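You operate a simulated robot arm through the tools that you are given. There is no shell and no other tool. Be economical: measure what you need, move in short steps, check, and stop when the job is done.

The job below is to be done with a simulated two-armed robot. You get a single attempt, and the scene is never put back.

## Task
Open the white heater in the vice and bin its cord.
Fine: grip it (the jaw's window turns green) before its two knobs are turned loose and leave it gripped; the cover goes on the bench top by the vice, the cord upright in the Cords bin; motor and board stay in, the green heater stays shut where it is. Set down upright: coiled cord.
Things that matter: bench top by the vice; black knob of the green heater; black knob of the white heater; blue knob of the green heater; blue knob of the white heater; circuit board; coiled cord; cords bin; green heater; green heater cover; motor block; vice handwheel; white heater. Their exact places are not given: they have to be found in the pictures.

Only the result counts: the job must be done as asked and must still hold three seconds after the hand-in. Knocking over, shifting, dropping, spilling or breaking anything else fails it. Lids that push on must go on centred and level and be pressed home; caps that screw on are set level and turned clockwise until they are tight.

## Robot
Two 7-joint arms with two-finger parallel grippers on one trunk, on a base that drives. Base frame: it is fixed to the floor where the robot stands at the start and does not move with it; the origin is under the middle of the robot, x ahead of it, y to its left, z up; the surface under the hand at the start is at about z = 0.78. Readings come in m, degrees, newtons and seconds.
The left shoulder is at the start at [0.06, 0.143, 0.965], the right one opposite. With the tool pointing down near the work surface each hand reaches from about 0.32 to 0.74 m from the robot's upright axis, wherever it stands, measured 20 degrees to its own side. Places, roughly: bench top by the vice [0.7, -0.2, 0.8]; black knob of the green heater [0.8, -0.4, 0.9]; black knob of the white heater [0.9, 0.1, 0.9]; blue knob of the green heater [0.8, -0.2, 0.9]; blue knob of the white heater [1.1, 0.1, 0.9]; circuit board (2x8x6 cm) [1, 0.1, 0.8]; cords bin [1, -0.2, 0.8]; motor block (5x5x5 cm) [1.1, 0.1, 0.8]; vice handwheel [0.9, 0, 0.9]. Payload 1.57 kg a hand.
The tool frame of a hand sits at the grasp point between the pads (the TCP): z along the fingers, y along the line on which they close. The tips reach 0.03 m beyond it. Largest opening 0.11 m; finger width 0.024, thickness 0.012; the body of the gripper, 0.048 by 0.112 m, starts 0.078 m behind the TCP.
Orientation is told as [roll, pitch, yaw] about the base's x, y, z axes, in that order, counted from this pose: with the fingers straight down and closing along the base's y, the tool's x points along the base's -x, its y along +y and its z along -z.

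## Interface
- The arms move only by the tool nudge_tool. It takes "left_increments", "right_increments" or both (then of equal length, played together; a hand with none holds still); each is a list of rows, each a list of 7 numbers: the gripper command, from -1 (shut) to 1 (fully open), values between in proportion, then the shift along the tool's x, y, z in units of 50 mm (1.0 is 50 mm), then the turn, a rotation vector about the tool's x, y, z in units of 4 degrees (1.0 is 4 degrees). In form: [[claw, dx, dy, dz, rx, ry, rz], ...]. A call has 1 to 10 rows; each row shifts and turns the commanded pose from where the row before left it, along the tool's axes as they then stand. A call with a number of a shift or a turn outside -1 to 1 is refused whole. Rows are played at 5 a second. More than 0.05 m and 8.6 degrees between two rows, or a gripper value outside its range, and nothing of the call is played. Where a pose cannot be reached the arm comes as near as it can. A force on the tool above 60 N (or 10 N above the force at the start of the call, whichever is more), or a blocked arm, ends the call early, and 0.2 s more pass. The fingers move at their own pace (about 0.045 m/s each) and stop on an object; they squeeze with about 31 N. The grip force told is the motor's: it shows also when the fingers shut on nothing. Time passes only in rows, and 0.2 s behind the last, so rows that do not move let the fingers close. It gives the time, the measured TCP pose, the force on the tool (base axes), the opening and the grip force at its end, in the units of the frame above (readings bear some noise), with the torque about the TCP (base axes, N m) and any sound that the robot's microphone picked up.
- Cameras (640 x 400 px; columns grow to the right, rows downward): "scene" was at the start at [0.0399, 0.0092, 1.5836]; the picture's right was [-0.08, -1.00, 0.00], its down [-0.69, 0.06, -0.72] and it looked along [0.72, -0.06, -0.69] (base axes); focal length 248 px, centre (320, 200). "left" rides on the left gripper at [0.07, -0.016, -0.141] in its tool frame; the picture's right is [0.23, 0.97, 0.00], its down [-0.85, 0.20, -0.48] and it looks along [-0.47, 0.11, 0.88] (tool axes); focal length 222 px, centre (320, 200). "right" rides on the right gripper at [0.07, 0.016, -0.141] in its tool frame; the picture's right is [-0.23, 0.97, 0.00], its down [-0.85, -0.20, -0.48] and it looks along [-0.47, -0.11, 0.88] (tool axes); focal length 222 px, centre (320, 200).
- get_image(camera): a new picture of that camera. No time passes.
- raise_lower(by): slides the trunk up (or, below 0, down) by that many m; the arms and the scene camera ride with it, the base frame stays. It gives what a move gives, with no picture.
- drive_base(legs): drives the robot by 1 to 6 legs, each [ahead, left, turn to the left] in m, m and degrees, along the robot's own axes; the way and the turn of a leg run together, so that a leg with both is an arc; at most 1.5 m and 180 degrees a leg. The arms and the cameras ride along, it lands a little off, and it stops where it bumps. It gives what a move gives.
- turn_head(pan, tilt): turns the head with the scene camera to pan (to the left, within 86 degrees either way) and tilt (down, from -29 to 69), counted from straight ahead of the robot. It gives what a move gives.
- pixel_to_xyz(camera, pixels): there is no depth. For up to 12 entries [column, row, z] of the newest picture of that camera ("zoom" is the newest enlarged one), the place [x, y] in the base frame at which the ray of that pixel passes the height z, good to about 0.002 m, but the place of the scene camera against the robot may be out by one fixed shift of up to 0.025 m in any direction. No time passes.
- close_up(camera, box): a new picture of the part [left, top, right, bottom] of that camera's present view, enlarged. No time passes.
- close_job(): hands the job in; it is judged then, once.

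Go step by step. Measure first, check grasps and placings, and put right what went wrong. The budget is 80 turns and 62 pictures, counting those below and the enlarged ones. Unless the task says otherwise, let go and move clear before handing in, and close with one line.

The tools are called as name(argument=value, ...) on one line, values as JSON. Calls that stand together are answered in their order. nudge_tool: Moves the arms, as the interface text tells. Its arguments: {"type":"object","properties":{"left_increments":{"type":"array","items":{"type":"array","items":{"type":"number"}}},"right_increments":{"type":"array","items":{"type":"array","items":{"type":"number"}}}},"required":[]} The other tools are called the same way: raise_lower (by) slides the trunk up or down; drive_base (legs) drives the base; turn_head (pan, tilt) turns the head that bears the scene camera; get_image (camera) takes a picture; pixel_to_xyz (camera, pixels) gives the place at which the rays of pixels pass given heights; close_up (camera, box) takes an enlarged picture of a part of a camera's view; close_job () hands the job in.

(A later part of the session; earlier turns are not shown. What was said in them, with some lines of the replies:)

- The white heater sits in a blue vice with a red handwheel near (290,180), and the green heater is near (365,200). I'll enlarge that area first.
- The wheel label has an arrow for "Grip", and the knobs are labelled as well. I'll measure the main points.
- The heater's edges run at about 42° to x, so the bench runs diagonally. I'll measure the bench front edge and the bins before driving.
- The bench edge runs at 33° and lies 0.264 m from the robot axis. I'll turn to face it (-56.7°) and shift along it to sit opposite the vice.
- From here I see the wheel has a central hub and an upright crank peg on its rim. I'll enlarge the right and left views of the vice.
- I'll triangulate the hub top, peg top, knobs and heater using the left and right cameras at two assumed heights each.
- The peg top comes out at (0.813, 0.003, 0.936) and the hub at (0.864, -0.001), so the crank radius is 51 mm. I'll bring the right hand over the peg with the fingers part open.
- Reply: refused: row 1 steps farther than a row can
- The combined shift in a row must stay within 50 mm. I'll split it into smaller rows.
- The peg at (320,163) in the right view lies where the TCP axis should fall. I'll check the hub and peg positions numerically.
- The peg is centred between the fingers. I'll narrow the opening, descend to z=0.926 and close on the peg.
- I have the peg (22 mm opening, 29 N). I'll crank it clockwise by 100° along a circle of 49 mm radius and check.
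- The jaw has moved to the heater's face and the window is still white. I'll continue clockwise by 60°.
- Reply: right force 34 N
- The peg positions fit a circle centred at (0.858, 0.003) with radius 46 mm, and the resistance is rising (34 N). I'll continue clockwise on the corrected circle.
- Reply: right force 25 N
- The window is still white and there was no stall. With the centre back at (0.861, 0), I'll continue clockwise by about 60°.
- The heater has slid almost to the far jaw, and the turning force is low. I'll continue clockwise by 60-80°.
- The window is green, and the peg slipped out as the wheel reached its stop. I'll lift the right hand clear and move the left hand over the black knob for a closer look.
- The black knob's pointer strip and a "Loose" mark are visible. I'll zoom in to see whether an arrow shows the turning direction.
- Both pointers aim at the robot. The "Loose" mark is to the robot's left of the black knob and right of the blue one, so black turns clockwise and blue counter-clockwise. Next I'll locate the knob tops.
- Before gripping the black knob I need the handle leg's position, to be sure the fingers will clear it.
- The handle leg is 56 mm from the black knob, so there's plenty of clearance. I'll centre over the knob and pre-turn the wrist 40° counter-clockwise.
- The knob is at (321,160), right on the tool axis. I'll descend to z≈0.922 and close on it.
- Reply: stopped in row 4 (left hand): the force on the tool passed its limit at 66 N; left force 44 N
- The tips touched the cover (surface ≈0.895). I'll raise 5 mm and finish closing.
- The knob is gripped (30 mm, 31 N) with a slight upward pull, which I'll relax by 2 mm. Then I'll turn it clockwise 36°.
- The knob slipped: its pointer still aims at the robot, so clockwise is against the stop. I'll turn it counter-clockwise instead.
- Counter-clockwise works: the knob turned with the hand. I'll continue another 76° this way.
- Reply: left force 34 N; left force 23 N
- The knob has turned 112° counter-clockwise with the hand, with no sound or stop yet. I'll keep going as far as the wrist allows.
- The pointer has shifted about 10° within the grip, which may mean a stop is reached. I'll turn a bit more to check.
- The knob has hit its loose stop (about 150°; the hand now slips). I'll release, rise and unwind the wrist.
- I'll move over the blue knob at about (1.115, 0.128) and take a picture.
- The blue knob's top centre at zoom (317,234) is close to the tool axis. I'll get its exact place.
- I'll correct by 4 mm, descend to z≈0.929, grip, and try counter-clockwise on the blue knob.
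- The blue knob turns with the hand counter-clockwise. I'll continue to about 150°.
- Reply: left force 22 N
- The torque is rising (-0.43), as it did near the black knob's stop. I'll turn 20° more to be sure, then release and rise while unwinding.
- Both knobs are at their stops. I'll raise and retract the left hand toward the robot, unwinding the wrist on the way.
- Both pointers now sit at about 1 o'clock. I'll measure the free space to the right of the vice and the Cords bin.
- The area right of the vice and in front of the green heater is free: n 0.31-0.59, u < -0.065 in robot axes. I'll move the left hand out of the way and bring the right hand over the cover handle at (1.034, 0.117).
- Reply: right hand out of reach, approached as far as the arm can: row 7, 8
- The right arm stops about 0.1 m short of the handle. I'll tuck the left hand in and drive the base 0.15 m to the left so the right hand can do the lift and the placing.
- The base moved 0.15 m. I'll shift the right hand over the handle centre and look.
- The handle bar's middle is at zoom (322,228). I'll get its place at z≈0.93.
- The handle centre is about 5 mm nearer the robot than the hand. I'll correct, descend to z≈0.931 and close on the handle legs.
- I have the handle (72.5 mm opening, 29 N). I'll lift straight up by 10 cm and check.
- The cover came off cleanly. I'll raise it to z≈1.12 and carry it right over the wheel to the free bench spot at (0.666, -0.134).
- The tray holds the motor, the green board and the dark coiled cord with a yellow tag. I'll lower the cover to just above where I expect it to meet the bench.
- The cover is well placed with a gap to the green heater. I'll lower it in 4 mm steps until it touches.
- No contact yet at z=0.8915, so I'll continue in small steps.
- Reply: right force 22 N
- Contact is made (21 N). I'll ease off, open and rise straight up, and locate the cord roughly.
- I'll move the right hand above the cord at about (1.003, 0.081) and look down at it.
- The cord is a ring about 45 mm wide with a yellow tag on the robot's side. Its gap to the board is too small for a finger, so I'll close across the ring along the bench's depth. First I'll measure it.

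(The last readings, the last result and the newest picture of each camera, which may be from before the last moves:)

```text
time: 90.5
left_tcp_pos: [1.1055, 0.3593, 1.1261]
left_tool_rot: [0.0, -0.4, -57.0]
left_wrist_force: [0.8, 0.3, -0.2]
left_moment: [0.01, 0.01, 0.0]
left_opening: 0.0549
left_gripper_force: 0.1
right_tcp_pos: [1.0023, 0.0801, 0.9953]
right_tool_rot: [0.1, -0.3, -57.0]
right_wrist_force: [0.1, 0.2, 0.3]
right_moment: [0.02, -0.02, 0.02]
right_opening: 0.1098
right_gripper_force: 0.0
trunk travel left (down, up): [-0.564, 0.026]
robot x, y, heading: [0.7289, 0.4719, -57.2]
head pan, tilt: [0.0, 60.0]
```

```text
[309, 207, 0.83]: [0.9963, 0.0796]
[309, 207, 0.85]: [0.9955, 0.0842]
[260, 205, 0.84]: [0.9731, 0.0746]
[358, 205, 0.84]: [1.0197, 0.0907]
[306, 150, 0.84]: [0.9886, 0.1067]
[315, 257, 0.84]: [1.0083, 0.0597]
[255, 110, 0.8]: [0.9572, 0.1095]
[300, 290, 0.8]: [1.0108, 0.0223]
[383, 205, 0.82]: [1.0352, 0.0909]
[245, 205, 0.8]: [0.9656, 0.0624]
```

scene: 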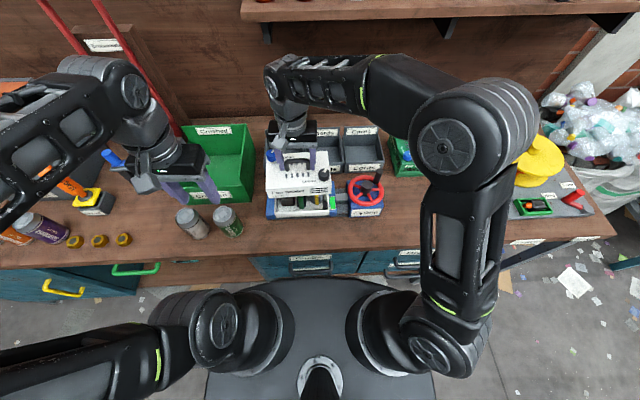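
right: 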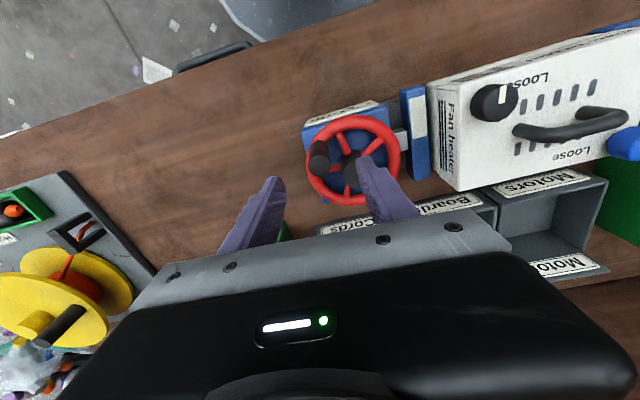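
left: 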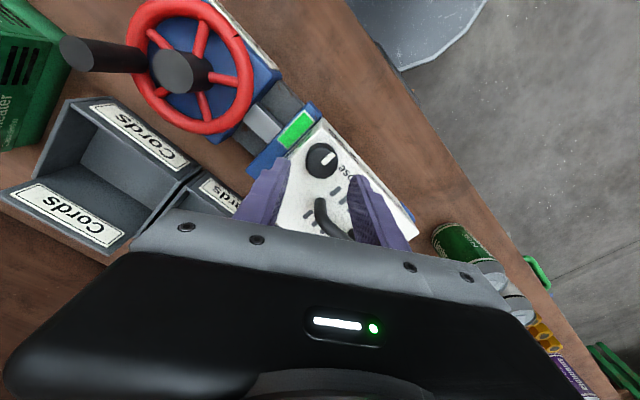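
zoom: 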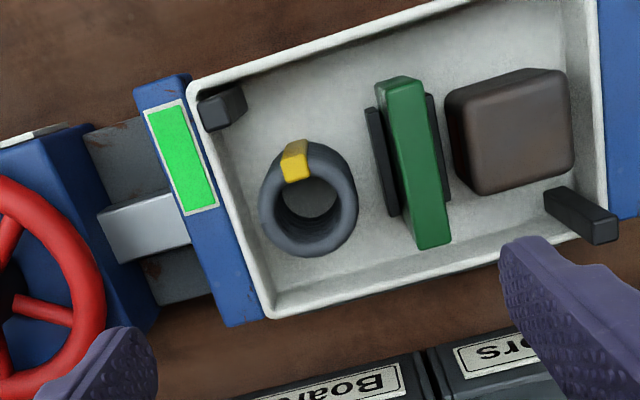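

The ring centre is (0.996, 0.082) and its diameter about 48 mm. I'll shift over it and turn the right wrist 90° clockwise.

nudge_tool(right_increments=[[0.1, 0.02, -0.08, 0, 0, 0, 1], [0.1, 0, 0, 0, 0, 0, 1], [0.1, 0, 0, 0, 0, 0, 1], [0.1, 0, 0, 0, 0, 0, 1], [0.1, 0, 0, 0, 0, 0, 1], [0.1, 0, 0, 0, 0, 0, 1], [0.1, 0, 0, 0, 0, 0, 1], [0.1, 0, 0, 0, 0, 0, 1], [0.1, 0, 0, 0, 0, 0, 1], [0.1, 0, 0, 0, 0, 0, 1]])

nudge_tool(right_increments=[[0.1, 0, 0, 0, 0, 0, 1], [0.1, 0, 0, 0, 0, 0, 1], [0.1, 0, 0, 0, 0, 0, 1], [0.1, 0, 0, 0, 0, 0, 1], [0.1, 0, 0, 0, 0, 0, 1], [0.1, 0, 0, 0, 0, 0, 1], [0.1, 0, 0, 0, 0, 0, 1], [0.1, 0, 0, 0, 0, 0, 1], [0.1, 0, 0, 0, 0, 0, 1], [0.1, 0, 0, 0, 0, 0, 1]])

nudge_tool(right_increments=[[0.1, 0, 0, 0, 0, 0, 1], [0.1, 0, 0, 0, 0, 0, 1], [0.1, 0, 0, 0, 0, 0, 0.5], [0.1, 0, 0, 0.3, 0, 0, 0], [0.1, 0, 0, 0, 0, 0, 0]])

close_up(camera="right", box=[200, 80, 440, 230])

```text
time: 92.7
left_tcp_pos: [1.1053, 0.3599, 1.1265]
left_tool_rot: [-0.1, -0.5, -57.1]
left_wrist_force: [-0.9, -0.6, 1.0]
left_moment: [0.01, 0.01, 0.01]
left_opening: 0.055
left_gripper_force: 0.1
right_tcp_pos: [1.0002, 0.0777, 0.996]
right_tool_rot: [0.1, -0.1, -97.0]
right_wrist_force: [0.4, -0.5, -0.3]
right_moment: [0.02, 0.03, 0.03]
right_opening: 0.0606
right_gripper_force: 0.0
trunk travel left (down, up): [-0.564, 0.026]
robot x, y, heading: [0.731, 0.4712, -56.9]
head pan, tilt: [0.0, 60.0]
```

```text
time: 94.9
left_tcp_pos: [1.1054, 0.3593, 1.1278]
left_tool_rot: [0.0, -0.4, -57.0]
left_wrist_force: [0.9, -0.4, -0.3]
left_moment: [0.01, 0.0, -0.02]
left_opening: 0.0551
left_gripper_force: 0.2
right_tcp_pos: [0.9997, 0.078, 0.9951]
right_tool_rot: [0.2, 0.0, -137.1]
right_wrist_force: [0.1, -1.0, 0.3]
right_moment: [-0.01, 0.02, 0.0]
right_opening: 0.0604
right_gripper_force: 0.1
trunk travel left (down, up): [-0.564, 0.026]
robot x, y, heading: [0.7263, 0.4727, -57.0]
head pan, tilt: [0.0, 60.0]
```

```text
time: 96.1
left_tcp_pos: [1.1059, 0.3592, 1.127]
left_tool_rot: [0.0, -0.4, -57.0]
left_wrist_force: [-0.4, 0.1, 0.0]
left_moment: [0.0, -0.02, 0.02]
left_opening: 0.055
left_gripper_force: 0.2
right_tcp_pos: [1.0009, 0.0784, 0.9812]
right_tool_rot: [0.1, 0.0, -147.0]
right_wrist_force: [0.7, 0.1, -0.5]
right_moment: [-0.03, -0.01, 0.02]
right_opening: 0.0605
right_gripper_force: 0.0
trunk travel left (down, up): [-0.564, 0.026]
robot x, y, heading: [0.7325, 0.4785, -57.3]
head pan, tilt: [0.0, 60.0]
```

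```text
2.67 times, centred on (320, 155) of right
```

zoom: 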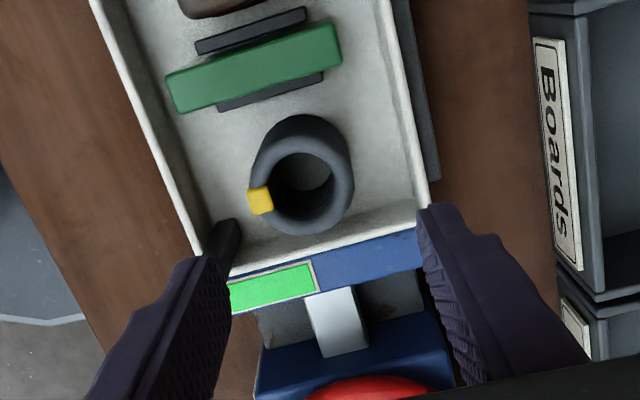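

The wrist is at -147°. I'll measure the ring from this view to refine the centring.

pixel_to_xyz(camera="zoom", pixels=[[303, 186, 0.84], [303, 186, 0.85], [303, 186, 0.86], [249, 175, 0.84], [355, 175, 0.84], [260, 200, 0.845], [190, 200, 0.83], [415, 200, 0.83]])

```text
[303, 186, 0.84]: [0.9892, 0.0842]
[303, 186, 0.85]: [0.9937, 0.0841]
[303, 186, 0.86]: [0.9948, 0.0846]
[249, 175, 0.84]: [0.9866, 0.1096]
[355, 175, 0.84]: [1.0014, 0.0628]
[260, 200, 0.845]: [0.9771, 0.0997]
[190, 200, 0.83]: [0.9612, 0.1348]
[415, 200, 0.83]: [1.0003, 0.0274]
```

The ring centre is confirmed at (0.995, 0.084) with its top at z≈0.85. I'll correct 8 mm, descend so the tips reach z≈0.825, and close.

nudge_tool(right_increments=[[0.1, -0.04, -0.16, 0.5, 0, 0, 0], [0.1, 0, 0, 0.7, 0, 0, 0], [0.1, 0, 0, 0.7, 0, 0, 0], [0.1, 0, 0, 0.62, 0, 0, 0], [-1, 0, 0, 0, 0, 0, 0], [-1, 0, 0, 0, 0, 0, 0], [-1, 0, 0, 0, 0, 0, 0]])

close_up(camera="right", box=[200, 80, 440, 230])

```text
time: 97.7
left_tcp_pos: [1.1052, 0.3582, 1.1261]
left_tool_rot: [0.0, -0.4, -57.0]
left_wrist_force: [0.1, -0.3, 0.3]
left_moment: [-0.01, 0.03, 0.02]
left_opening: 0.0551
left_gripper_force: 0.0
right_tcp_pos: [0.9948, 0.0832, 0.8546]
right_tool_rot: [0.0, -0.1, -147.0]
right_wrist_force: [0.5, -0.1, 0.1]
right_moment: [0.02, -0.01, 0.01]
right_opening: 0.0454
right_gripper_force: 31.5
trunk travel left (down, up): [-0.564, 0.026]
robot x, y, heading: [0.7311, 0.4727, -56.9]
head pan, tilt: [0.0, 60.0]
```

```text
2.67 times, centred on (320, 155) of right
```

zoom: 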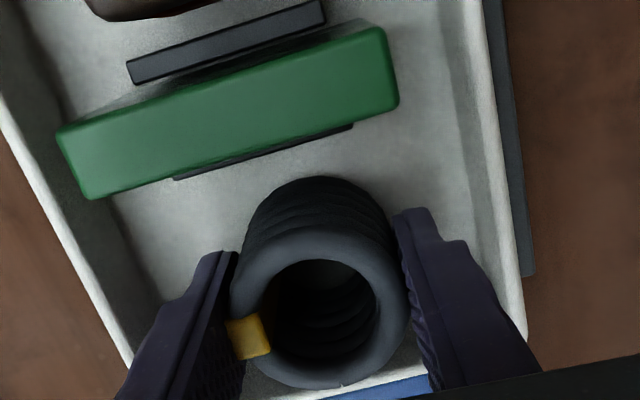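

The cord is gripped (45 mm, 31 N). I'll lift it straight up.

nudge_tool(right_increments=[[-1, 0, 0, -0.15, 0, 0, 0], [-1, 0, 0, -0.3, 0, 0, 0], [-1, 0, 0, -0.6, 0, 0, 0], [-1, 0, 0, -0.6, 0, 0, 0], [-1, 0, 0, -0.6, 0, 0, 0], [-1, 0, 0, -0.6, 0, 0, 0], [-1, 0, 0, -0.6, 0, 0, 0], [-1, 0, 0, 0, 0, 0, 0]])

close_up(camera="scene", box=[220, 90, 460, 240])

```text
time: 99.5
left_tcp_pos: [1.106, 0.3586, 1.1271]
left_tool_rot: [0.0, -0.4, -57.0]
left_wrist_force: [0.0, 0.3, -0.3]
left_moment: [-0.02, -0.01, -0.02]
left_opening: 0.0548
left_gripper_force: 0.0
right_tcp_pos: [0.9943, 0.0846, 1.0266]
right_tool_rot: [0.1, -0.1, -147.0]
right_wrist_force: [-0.3, 0.6, -0.5]
right_moment: [-0.01, -0.02, 0.02]
right_opening: 0.0453
right_gripper_force: 31.0
trunk travel left (down, up): [-0.564, 0.026]
robot x, y, heading: [0.7277, 0.4751, -57.2]
head pan, tilt: [0.0, 60.0]
```

```text
2.67 times, centred on (340, 165) of scene
```

zoom: 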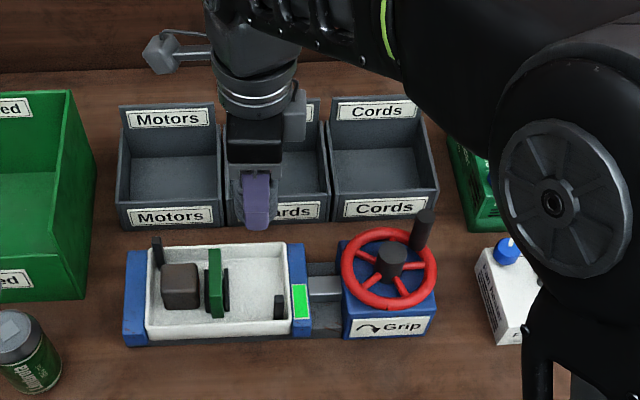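

The cord is out of the tray, and the motor and board stayed. I'll measure the Cords bin in this view.

pixel_to_xyz(camera="zoom", pixels=[[334, 225, 0.78], [437, 216, 0.78], [340, 152, 0.785], [416, 148, 0.785], [391, 252, 0.905], [332, 194, 0.83], [437, 187, 0.83], [327, 121, 0.86], [420, 116, 0.86]])

```text
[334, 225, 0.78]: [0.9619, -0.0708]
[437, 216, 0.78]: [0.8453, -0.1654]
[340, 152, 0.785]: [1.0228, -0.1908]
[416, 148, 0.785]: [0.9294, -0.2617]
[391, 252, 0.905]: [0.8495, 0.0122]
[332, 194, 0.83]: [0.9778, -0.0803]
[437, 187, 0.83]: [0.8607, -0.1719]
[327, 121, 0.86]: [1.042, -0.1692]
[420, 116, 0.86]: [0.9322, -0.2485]
```

The bin centre is about (0.951, -0.184). I'll carry the cord there at the same height.

nudge_tool(right_increments=[[-1, -0.521, 0.577, 0, 0, 0, 0], [-1, -0.521, 0.577, 0, 0, 0, 0], [-1, -0.521, 0.577, 0, 0, 0, 0], [-1, -0.521, 0.577, 0, 0, 0, 0], [-1, -0.521, 0.577, 0, 0, 0, 0], [-1, -0.521, 0.577, 0, 0, 0, 0], [-1, -0.521, 0.577, 0, 0, 0, 0], [-1, 0, 0, 0, 0, 0, 0]])

get_image(camera="right")

```text
time: 101.3
left_tcp_pos: [1.1052, 0.3587, 1.1274]
left_tool_rot: [-0.1, -0.4, -57.1]
left_wrist_force: [-0.5, -0.3, -0.2]
left_moment: [0.03, 0.0, 0.0]
left_opening: 0.0549
left_gripper_force: 0.0
right_tcp_pos: [0.9554, -0.156, 1.0271]
right_tool_rot: [0.2, 0.1, -147.0]
right_wrist_force: [0.6, -0.9, -1.4]
right_moment: [0.02, 0.02, -0.01]
right_opening: 0.0454
right_gripper_force: 31.1
right hand out of reach, approached as far as the arm can: row 7
trunk travel left (down, up): [-0.564, 0.026]
robot x, y, heading: [0.7295, 0.4705, -57.1]
head pan, tilt: [0.0, 60.0]
```

```text
11 pictures are left
```

right: 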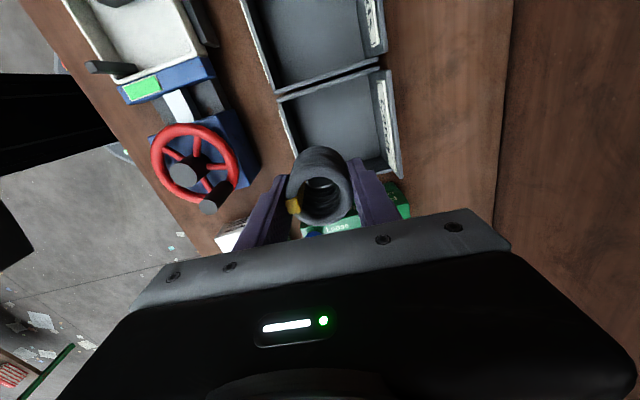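

The arm reached its limit about 30 mm short in depth. Lower down it should reach farther, so I'll descend 6 cm (still above the bin walls) and then move deeper.

nudge_tool(right_increments=[[-1, 0, 0, 0.6, 0, 0, 0], [-1, 0, 0, 0.6, 0, 0, 0], [-1, 0.1, 0.2, 0, 0, 0, 0], [-1, 0.1, 0.2, 0, 0, 0, 0], [-1, 0, 0, 0, 0, 0, 0]])

```text
time: 102.5
left_tcp_pos: [1.105, 0.3589, 1.1274]
left_tool_rot: [0.0, -0.4, -57.0]
left_wrist_force: [-0.2, -0.5, 0.2]
left_moment: [-0.02, -0.01, -0.02]
left_opening: 0.0549
left_gripper_force: 0.1
right_tcp_pos: [0.9751, -0.1676, 0.9675]
right_tool_rot: [0.2, -0.1, -146.9]
right_wrist_force: [-1.0, -0.6, -0.1]
right_moment: [-0.02, 0.0, 0.01]
right_opening: 0.0452
right_gripper_force: 31.4
trunk travel left (down, up): [-0.564, 0.026]
robot x, y, heading: [0.73, 0.4715, -56.9]
head pan, tilt: [0.0, 60.0]
```

Reach is better now. I'll check the position over the bin.

get_image(camera="right")

```text
10 pictures are left
```

right: 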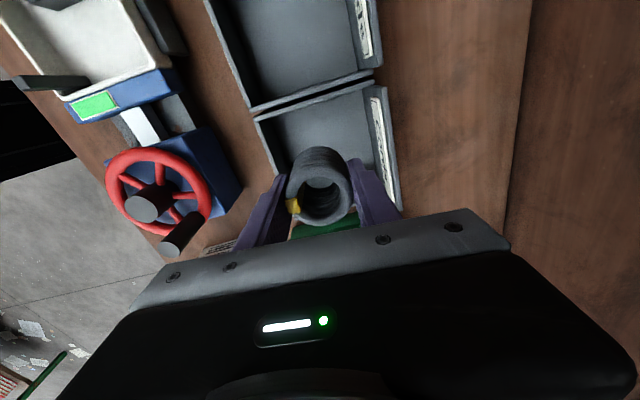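

pixel_to_xyz(camera="right", pixels=[[256, 118, 0.83], [368, 88, 0.83], [273, 168, 0.83], [400, 208, 0.86], [268, 122, 0.785], [280, 150, 0.785], [320, 200, 0.83], [345, 150, 0.785]])

close_up(camera="scene", box=[300, 110, 420, 185])

```text
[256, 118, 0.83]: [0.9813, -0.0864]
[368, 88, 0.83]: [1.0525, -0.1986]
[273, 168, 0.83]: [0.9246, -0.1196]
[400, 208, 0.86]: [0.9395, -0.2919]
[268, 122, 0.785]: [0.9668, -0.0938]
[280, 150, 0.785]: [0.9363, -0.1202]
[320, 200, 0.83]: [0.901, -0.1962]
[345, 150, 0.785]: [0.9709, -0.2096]
```

```text
5.33 times, centred on (360, 148) of scene
```

zoom: 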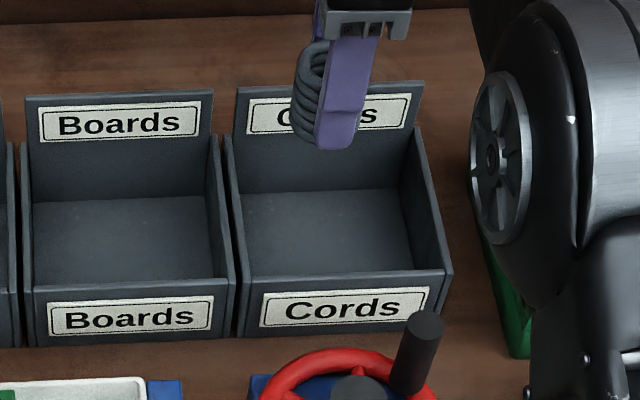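

The bin centre comes out at (0.962, -0.190), so I need about 25 mm right and 8 mm deeper. I'll correct and start descending.

nudge_tool(right_increments=[[-1, -0.25, 0.1, 0, 0, 0, 0], [-1, -0.25, 0.08, 0, 0, 0, 0], [-1, 0, 0, 0.6, 0, 0, 0], [-1, 0, 0, 0.6, 0, 0, 0], [-1, 0, 0, 0.4, 0, 0, 0], [-1, 0, 0, 0, 0, 0, 0]])

close_up(camera="scene", box=[300, 110, 420, 185])

```text
time: 103.9
left_tcp_pos: [1.1055, 0.3585, 1.1269]
left_tool_rot: [-0.1, -0.4, -57.0]
left_wrist_force: [0.0, -0.3, -0.6]
left_moment: [0.03, 0.02, -0.02]
left_opening: 0.0552
left_gripper_force: 0.0
right_tcp_pos: [0.9573, -0.1908, 0.8868]
right_tool_rot: [0.0, -0.1, -146.9]
right_wrist_force: [1.6, 0.1, -1.4]
right_moment: [0.0, 0.01, 0.04]
right_opening: 0.0454
right_gripper_force: 31.4
trunk travel left (down, up): [-0.564, 0.026]
robot x, y, heading: [0.7275, 0.4724, -57.0]
head pan, tilt: [0.0, 60.0]
```

```text
5.33 times, centred on (360, 148) of scene
```

zoom: 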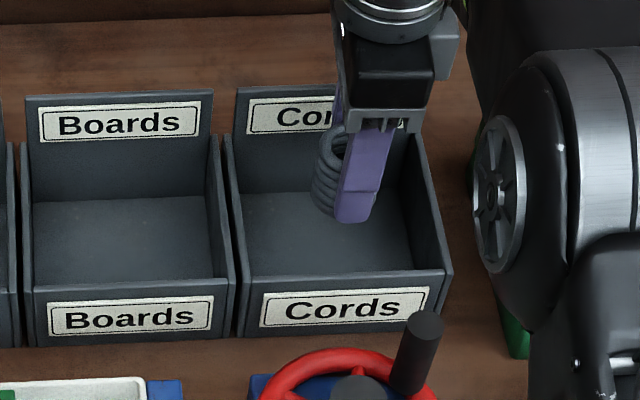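

The cord is centred over the bin floor. I'll descend in small steps until it touches.

nudge_tool(right_increments=[[-1, 0, 0, 0.1, 0, 0, 0], [-1, 0, 0, 0.1, 0, 0, 0], [-1, 0, 0, 0.1, 0, 0, 0], [-1, 0, 0, 0.1, 0, 0, 0], [-1, 0, 0, 0.1, 0, 0, 0], [-1, 0, 0, 0.06, 0, 0, 0]])

```text
time: 105.3
left_tcp_pos: [1.1059, 0.3581, 1.1272]
left_tool_rot: [0.0, -0.5, -57.0]
left_wrist_force: [-0.4, 0.0, 0.6]
left_moment: [-0.04, 0.01, -0.02]
left_opening: 0.0548
left_gripper_force: 0.1
right_tcp_pos: [0.9587, -0.1881, 0.8591]
right_tool_rot: [0.1, 0.0, -146.9]
right_wrist_force: [0.0, -0.1, -0.5]
right_moment: [0.0, -0.03, 0.01]
right_opening: 0.0453
right_gripper_force: 30.7
trunk travel left (down, up): [-0.564, 0.026]
robot x, y, heading: [0.7275, 0.4699, -56.8]
head pan, tilt: [0.0, 60.0]
```

nudge_tool(right_increments=[[-1, 0, 0, 0.05, 0, 0, 0], [-1, 0, 0, 0.05, 0, 0, 0], [-1, 0, 0, 0.05, 0, 0, 0], [-1, 0, 0, 0.05, 0, 0, 0], [-1, 0, 0, 0, 0, 0, 0]])

```text
time: 106.5
left_tcp_pos: [1.1057, 0.3594, 1.1263]
left_tool_rot: [0.0, -0.4, -56.9]
left_wrist_force: [-0.2, -0.9, 0.1]
left_moment: [-0.02, 0.0, -0.03]
left_opening: 0.055
left_gripper_force: 0.1
right_tcp_pos: [0.9582, -0.1884, 0.85]
right_tool_rot: [0.1, 0.0, -147.1]
right_wrist_force: [-0.8, 0.0, -0.9]
right_moment: [-0.02, 0.0, 0.0]
right_opening: 0.0456
right_gripper_force: 30.6
trunk travel left (down, up): [-0.564, 0.026]
robot x, y, heading: [0.7292, 0.4761, -57.1]
head pan, tilt: [0.0, 60.0]
```

nudge_tool(right_increments=[[-1, 0, 0, 0.05, 0, 0, 0], [-1, 0, 0, 0.05, 0, 0, 0], [-1, 0, 0, 0.05, 0, 0, 0], [-1, 0, 0, 0, 0, 0, 0]])

```text
time: 107.5
left_tcp_pos: [1.1054, 0.3594, 1.1268]
left_tool_rot: [0.0, -0.4, -57.0]
left_wrist_force: [0.4, -0.2, -0.1]
left_moment: [-0.03, 0.0, -0.05]
left_opening: 0.0549
left_gripper_force: 0.0
right_tcp_pos: [0.958, -0.1878, 0.8433]
right_tool_rot: [0.1, 0.1, -147.1]
right_wrist_force: [0.2, -0.1, -1.5]
right_moment: [0.01, 0.0, 0.05]
right_opening: 0.0455
right_gripper_force: 31.1
trunk travel left (down, up): [-0.564, 0.026]
robot x, y, heading: [0.7288, 0.4745, -57.1]
head pan, tilt: [0.0, 60.0]
```

nudge_tool(right_increments=[[-1, 0, 0, 0.05, 0, 0, 0], [-1, 0, 0, 0.05, 0, 0, 0], [-1, 0, 0, 0.05, 0, 0, 0], [-1, 0, 0, 0.05, 0, 0, 0], [-1, 0, 0, 0, 0, 0, 0]])

close_up(camera="scene", box=[300, 110, 420, 185])

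```text
time: 108.7
left_tcp_pos: [1.1051, 0.3588, 1.1266]
left_tool_rot: [0.0, -0.4, -57.1]
left_wrist_force: [-0.2, 0.0, 0.4]
left_moment: [0.0, 0.0, 0.0]
left_opening: 0.0547
left_gripper_force: 0.0
right_tcp_pos: [0.9574, -0.1886, 0.8328]
right_tool_rot: [0.2, -0.1, -146.9]
right_wrist_force: [-0.3, 0.5, -0.3]
right_moment: [0.0, 0.0, 0.0]
right_opening: 0.0455
right_gripper_force: 31.6
trunk travel left (down, up): [-0.564, 0.026]
robot x, y, heading: [0.7292, 0.4744, -57.1]
head pan, tilt: [0.0, 60.0]
```

```text
5.33 times, centred on (360, 148) of scene
```

zoom: 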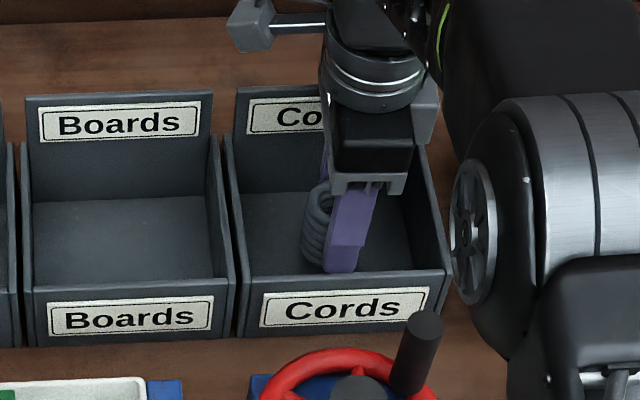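

Still no contact at z=0.833, and the tips are near 0.803. I'll go on in 2 mm steps.

nudge_tool(right_increments=[[-1, 0, 0, 0.04, 0, 0, 0], [-1, 0, 0, 0.04, 0, 0, 0], [-1, 0, 0, 0.04, 0, 0, 0], [-1, 0, 0, 0, 0, 0, 0]])

```text
time: 109.7
left_tcp_pos: [1.1064, 0.3591, 1.1282]
left_tool_rot: [0.0, -0.5, -57.0]
left_wrist_force: [-0.4, 0.1, -0.3]
left_moment: [-0.01, -0.01, 0.0]
left_opening: 0.0551
left_gripper_force: 0.1
right_tcp_pos: [0.9582, -0.1879, 0.8261]
right_tool_rot: [0.1, -0.1, -147.0]
right_wrist_force: [-0.1, -0.4, -1.1]
right_moment: [0.01, -0.01, -0.01]
right_opening: 0.0454
right_gripper_force: 31.1
trunk travel left (down, up): [-0.564, 0.026]
robot x, y, heading: [0.7305, 0.4734, -57.1]
head pan, tilt: [0.0, 60.0]
```

nudge_tool(right_increments=[[-1, 0, 0, 0.04, 0, 0, 0], [-1, 0, 0, 0.04, 0, 0, 0], [-1, 0, 0, 0.04, 0, 0, 0], [-1, 0, 0, 0, 0, 0, 0]])

close_up(camera="right", box=[220, 80, 420, 205])

```text
time: 110.7
left_tcp_pos: [1.1043, 0.3623, 1.1283]
left_tool_rot: [0.0, -0.5, -57.0]
left_wrist_force: [0.3, 0.1, -0.8]
left_moment: [0.0, -0.02, 0.01]
left_opening: 0.0549
left_gripper_force: 0.1
right_tcp_pos: [0.9583, -0.1881, 0.8247]
right_tool_rot: [0.7, 0.0, -147.0]
right_wrist_force: [-2.6, -1.1, 35.4]
right_moment: [0.44, 0.28, 0.03]
right_opening: 0.0455
right_gripper_force: 31.4
trunk travel left (down, up): [-0.564, 0.026]
robot x, y, heading: [0.7305, 0.4754, -57.1]
head pan, tilt: [0.0, 60.0]
```

```text
3.20 times, centred on (320, 142) of right
```

zoom: 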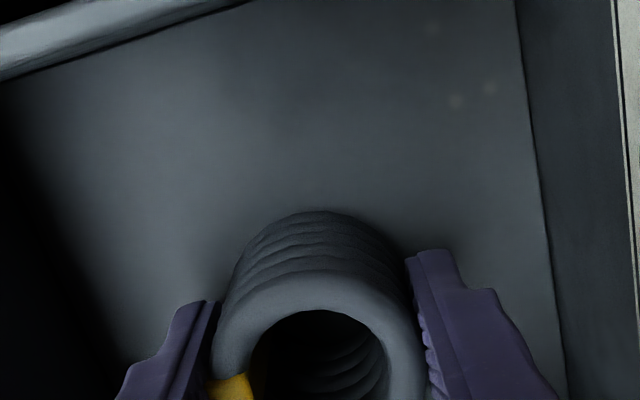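

Contact (35 N) is made and the cord is standing upright on the bin floor. I'll ease off, open to 75 mm and rise straight up.

nudge_tool(right_increments=[[-1, 0, 0, -0.09, 0, 0, 0], [-1, 0, 0, 0, 0, 0, 0], [0.35, 0, 0, 0, 0, 0, 0], [0.35, 0, 0, 0, 0, 0, 0], [0.35, 0, 0, 0, 0, 0, 0], [0.35, 0, 0, -0.4, 0, 0, 0], [0.35, 0, 0, -0.6, 0, 0, 0], [0.35, 0, 0, -0.8, 0, 0, 0], [0.35, 0, 0, -0.8, 0, 0, 0], [0.35, 0, 0, -0.8, 0, 0, 0]])

close_up(camera="right", box=[200, 80, 440, 230])

```text
time: 112.9
left_tcp_pos: [1.1051, 0.359, 1.1269]
left_tool_rot: [-0.1, -0.4, -57.0]
left_wrist_force: [1.7, 0.1, 0.2]
left_moment: [-0.04, 0.01, -0.01]
left_opening: 0.0549
left_gripper_force: 0.1
right_tcp_pos: [0.9584, -0.1878, 0.985]
right_tool_rot: [0.3, 0.1, -147.0]
right_wrist_force: [0.2, 0.1, -0.1]
right_moment: [0.01, 0.02, 0.0]
right_opening: 0.0744
right_gripper_force: 0.0
right hand out of reach, approached as far as the arm can: row 10
trunk travel left (down, up): [-0.564, 0.026]
robot x, y, heading: [0.7284, 0.4723, -56.9]
head pan, tilt: [0.0, 60.0]
```

```text
2.67 times, centred on (320, 155) of right
```

zoom: 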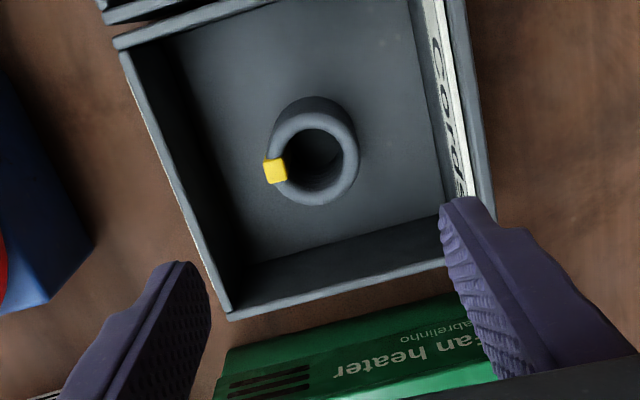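

The cord stands upright in the middle of the Cords bin. I'll pull the right hand back toward the robot and up, then take a final view.

nudge_tool(right_increments=[[0.35, 0, -0.4, -0.6, 0, 0, 0], [0.35, 0, -0.5, -0.6, 0, 0, 0], [0.35, 0, -0.7, -0.5, 0, 0, 0], [0.35, 0, -0.8, 0, 0, 0, 0], [0.35, 0, -0.8, 0, 0, 0, 0], [0.35, 0, -0.8, 0, 0, 0, 0]])

close_up(camera="scene", box=[220, 90, 480, 252])

```text
time: 114.3
left_tcp_pos: [1.1035, 0.3593, 1.1278]
left_tool_rot: [0.0, -0.3, -56.9]
left_wrist_force: [-0.3, 0.1, 0.3]
left_moment: [-0.03, -0.02, -0.02]
left_opening: 0.0552
left_gripper_force: 0.1
right_tcp_pos: [0.8485, -0.0188, 1.0693]
right_tool_rot: [0.3, -0.1, -146.9]
right_wrist_force: [-0.6, 0.0, 0.2]
right_moment: [-0.05, -0.01, 0.01]
right_opening: 0.0743
right_gripper_force: 0.1
trunk travel left (down, up): [-0.564, 0.026]
robot x, y, heading: [0.7287, 0.4753, -57.0]
head pan, tilt: [0.0, 60.0]
```

```text
2.46 times, centred on (350, 171) of scene
```

zoom: 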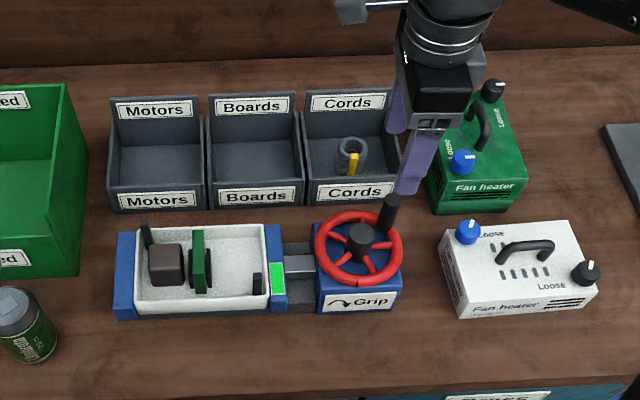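

The final view shows everything in place: the vice window is green, motor and board are in the tray, the cord stands upright in the Cords bin, the cover is on the bench by the vice, and the green heater is untouched. The hands are clear, so I'm handing in.

close_job()

```text
The job is handed in.
```

I opened the white heater and put its cord upright in the Cords bin. The heater is still gripped with the window green, its cover is on the bench top by the vice, the motor and board are still in it, and the green heater is untouched.
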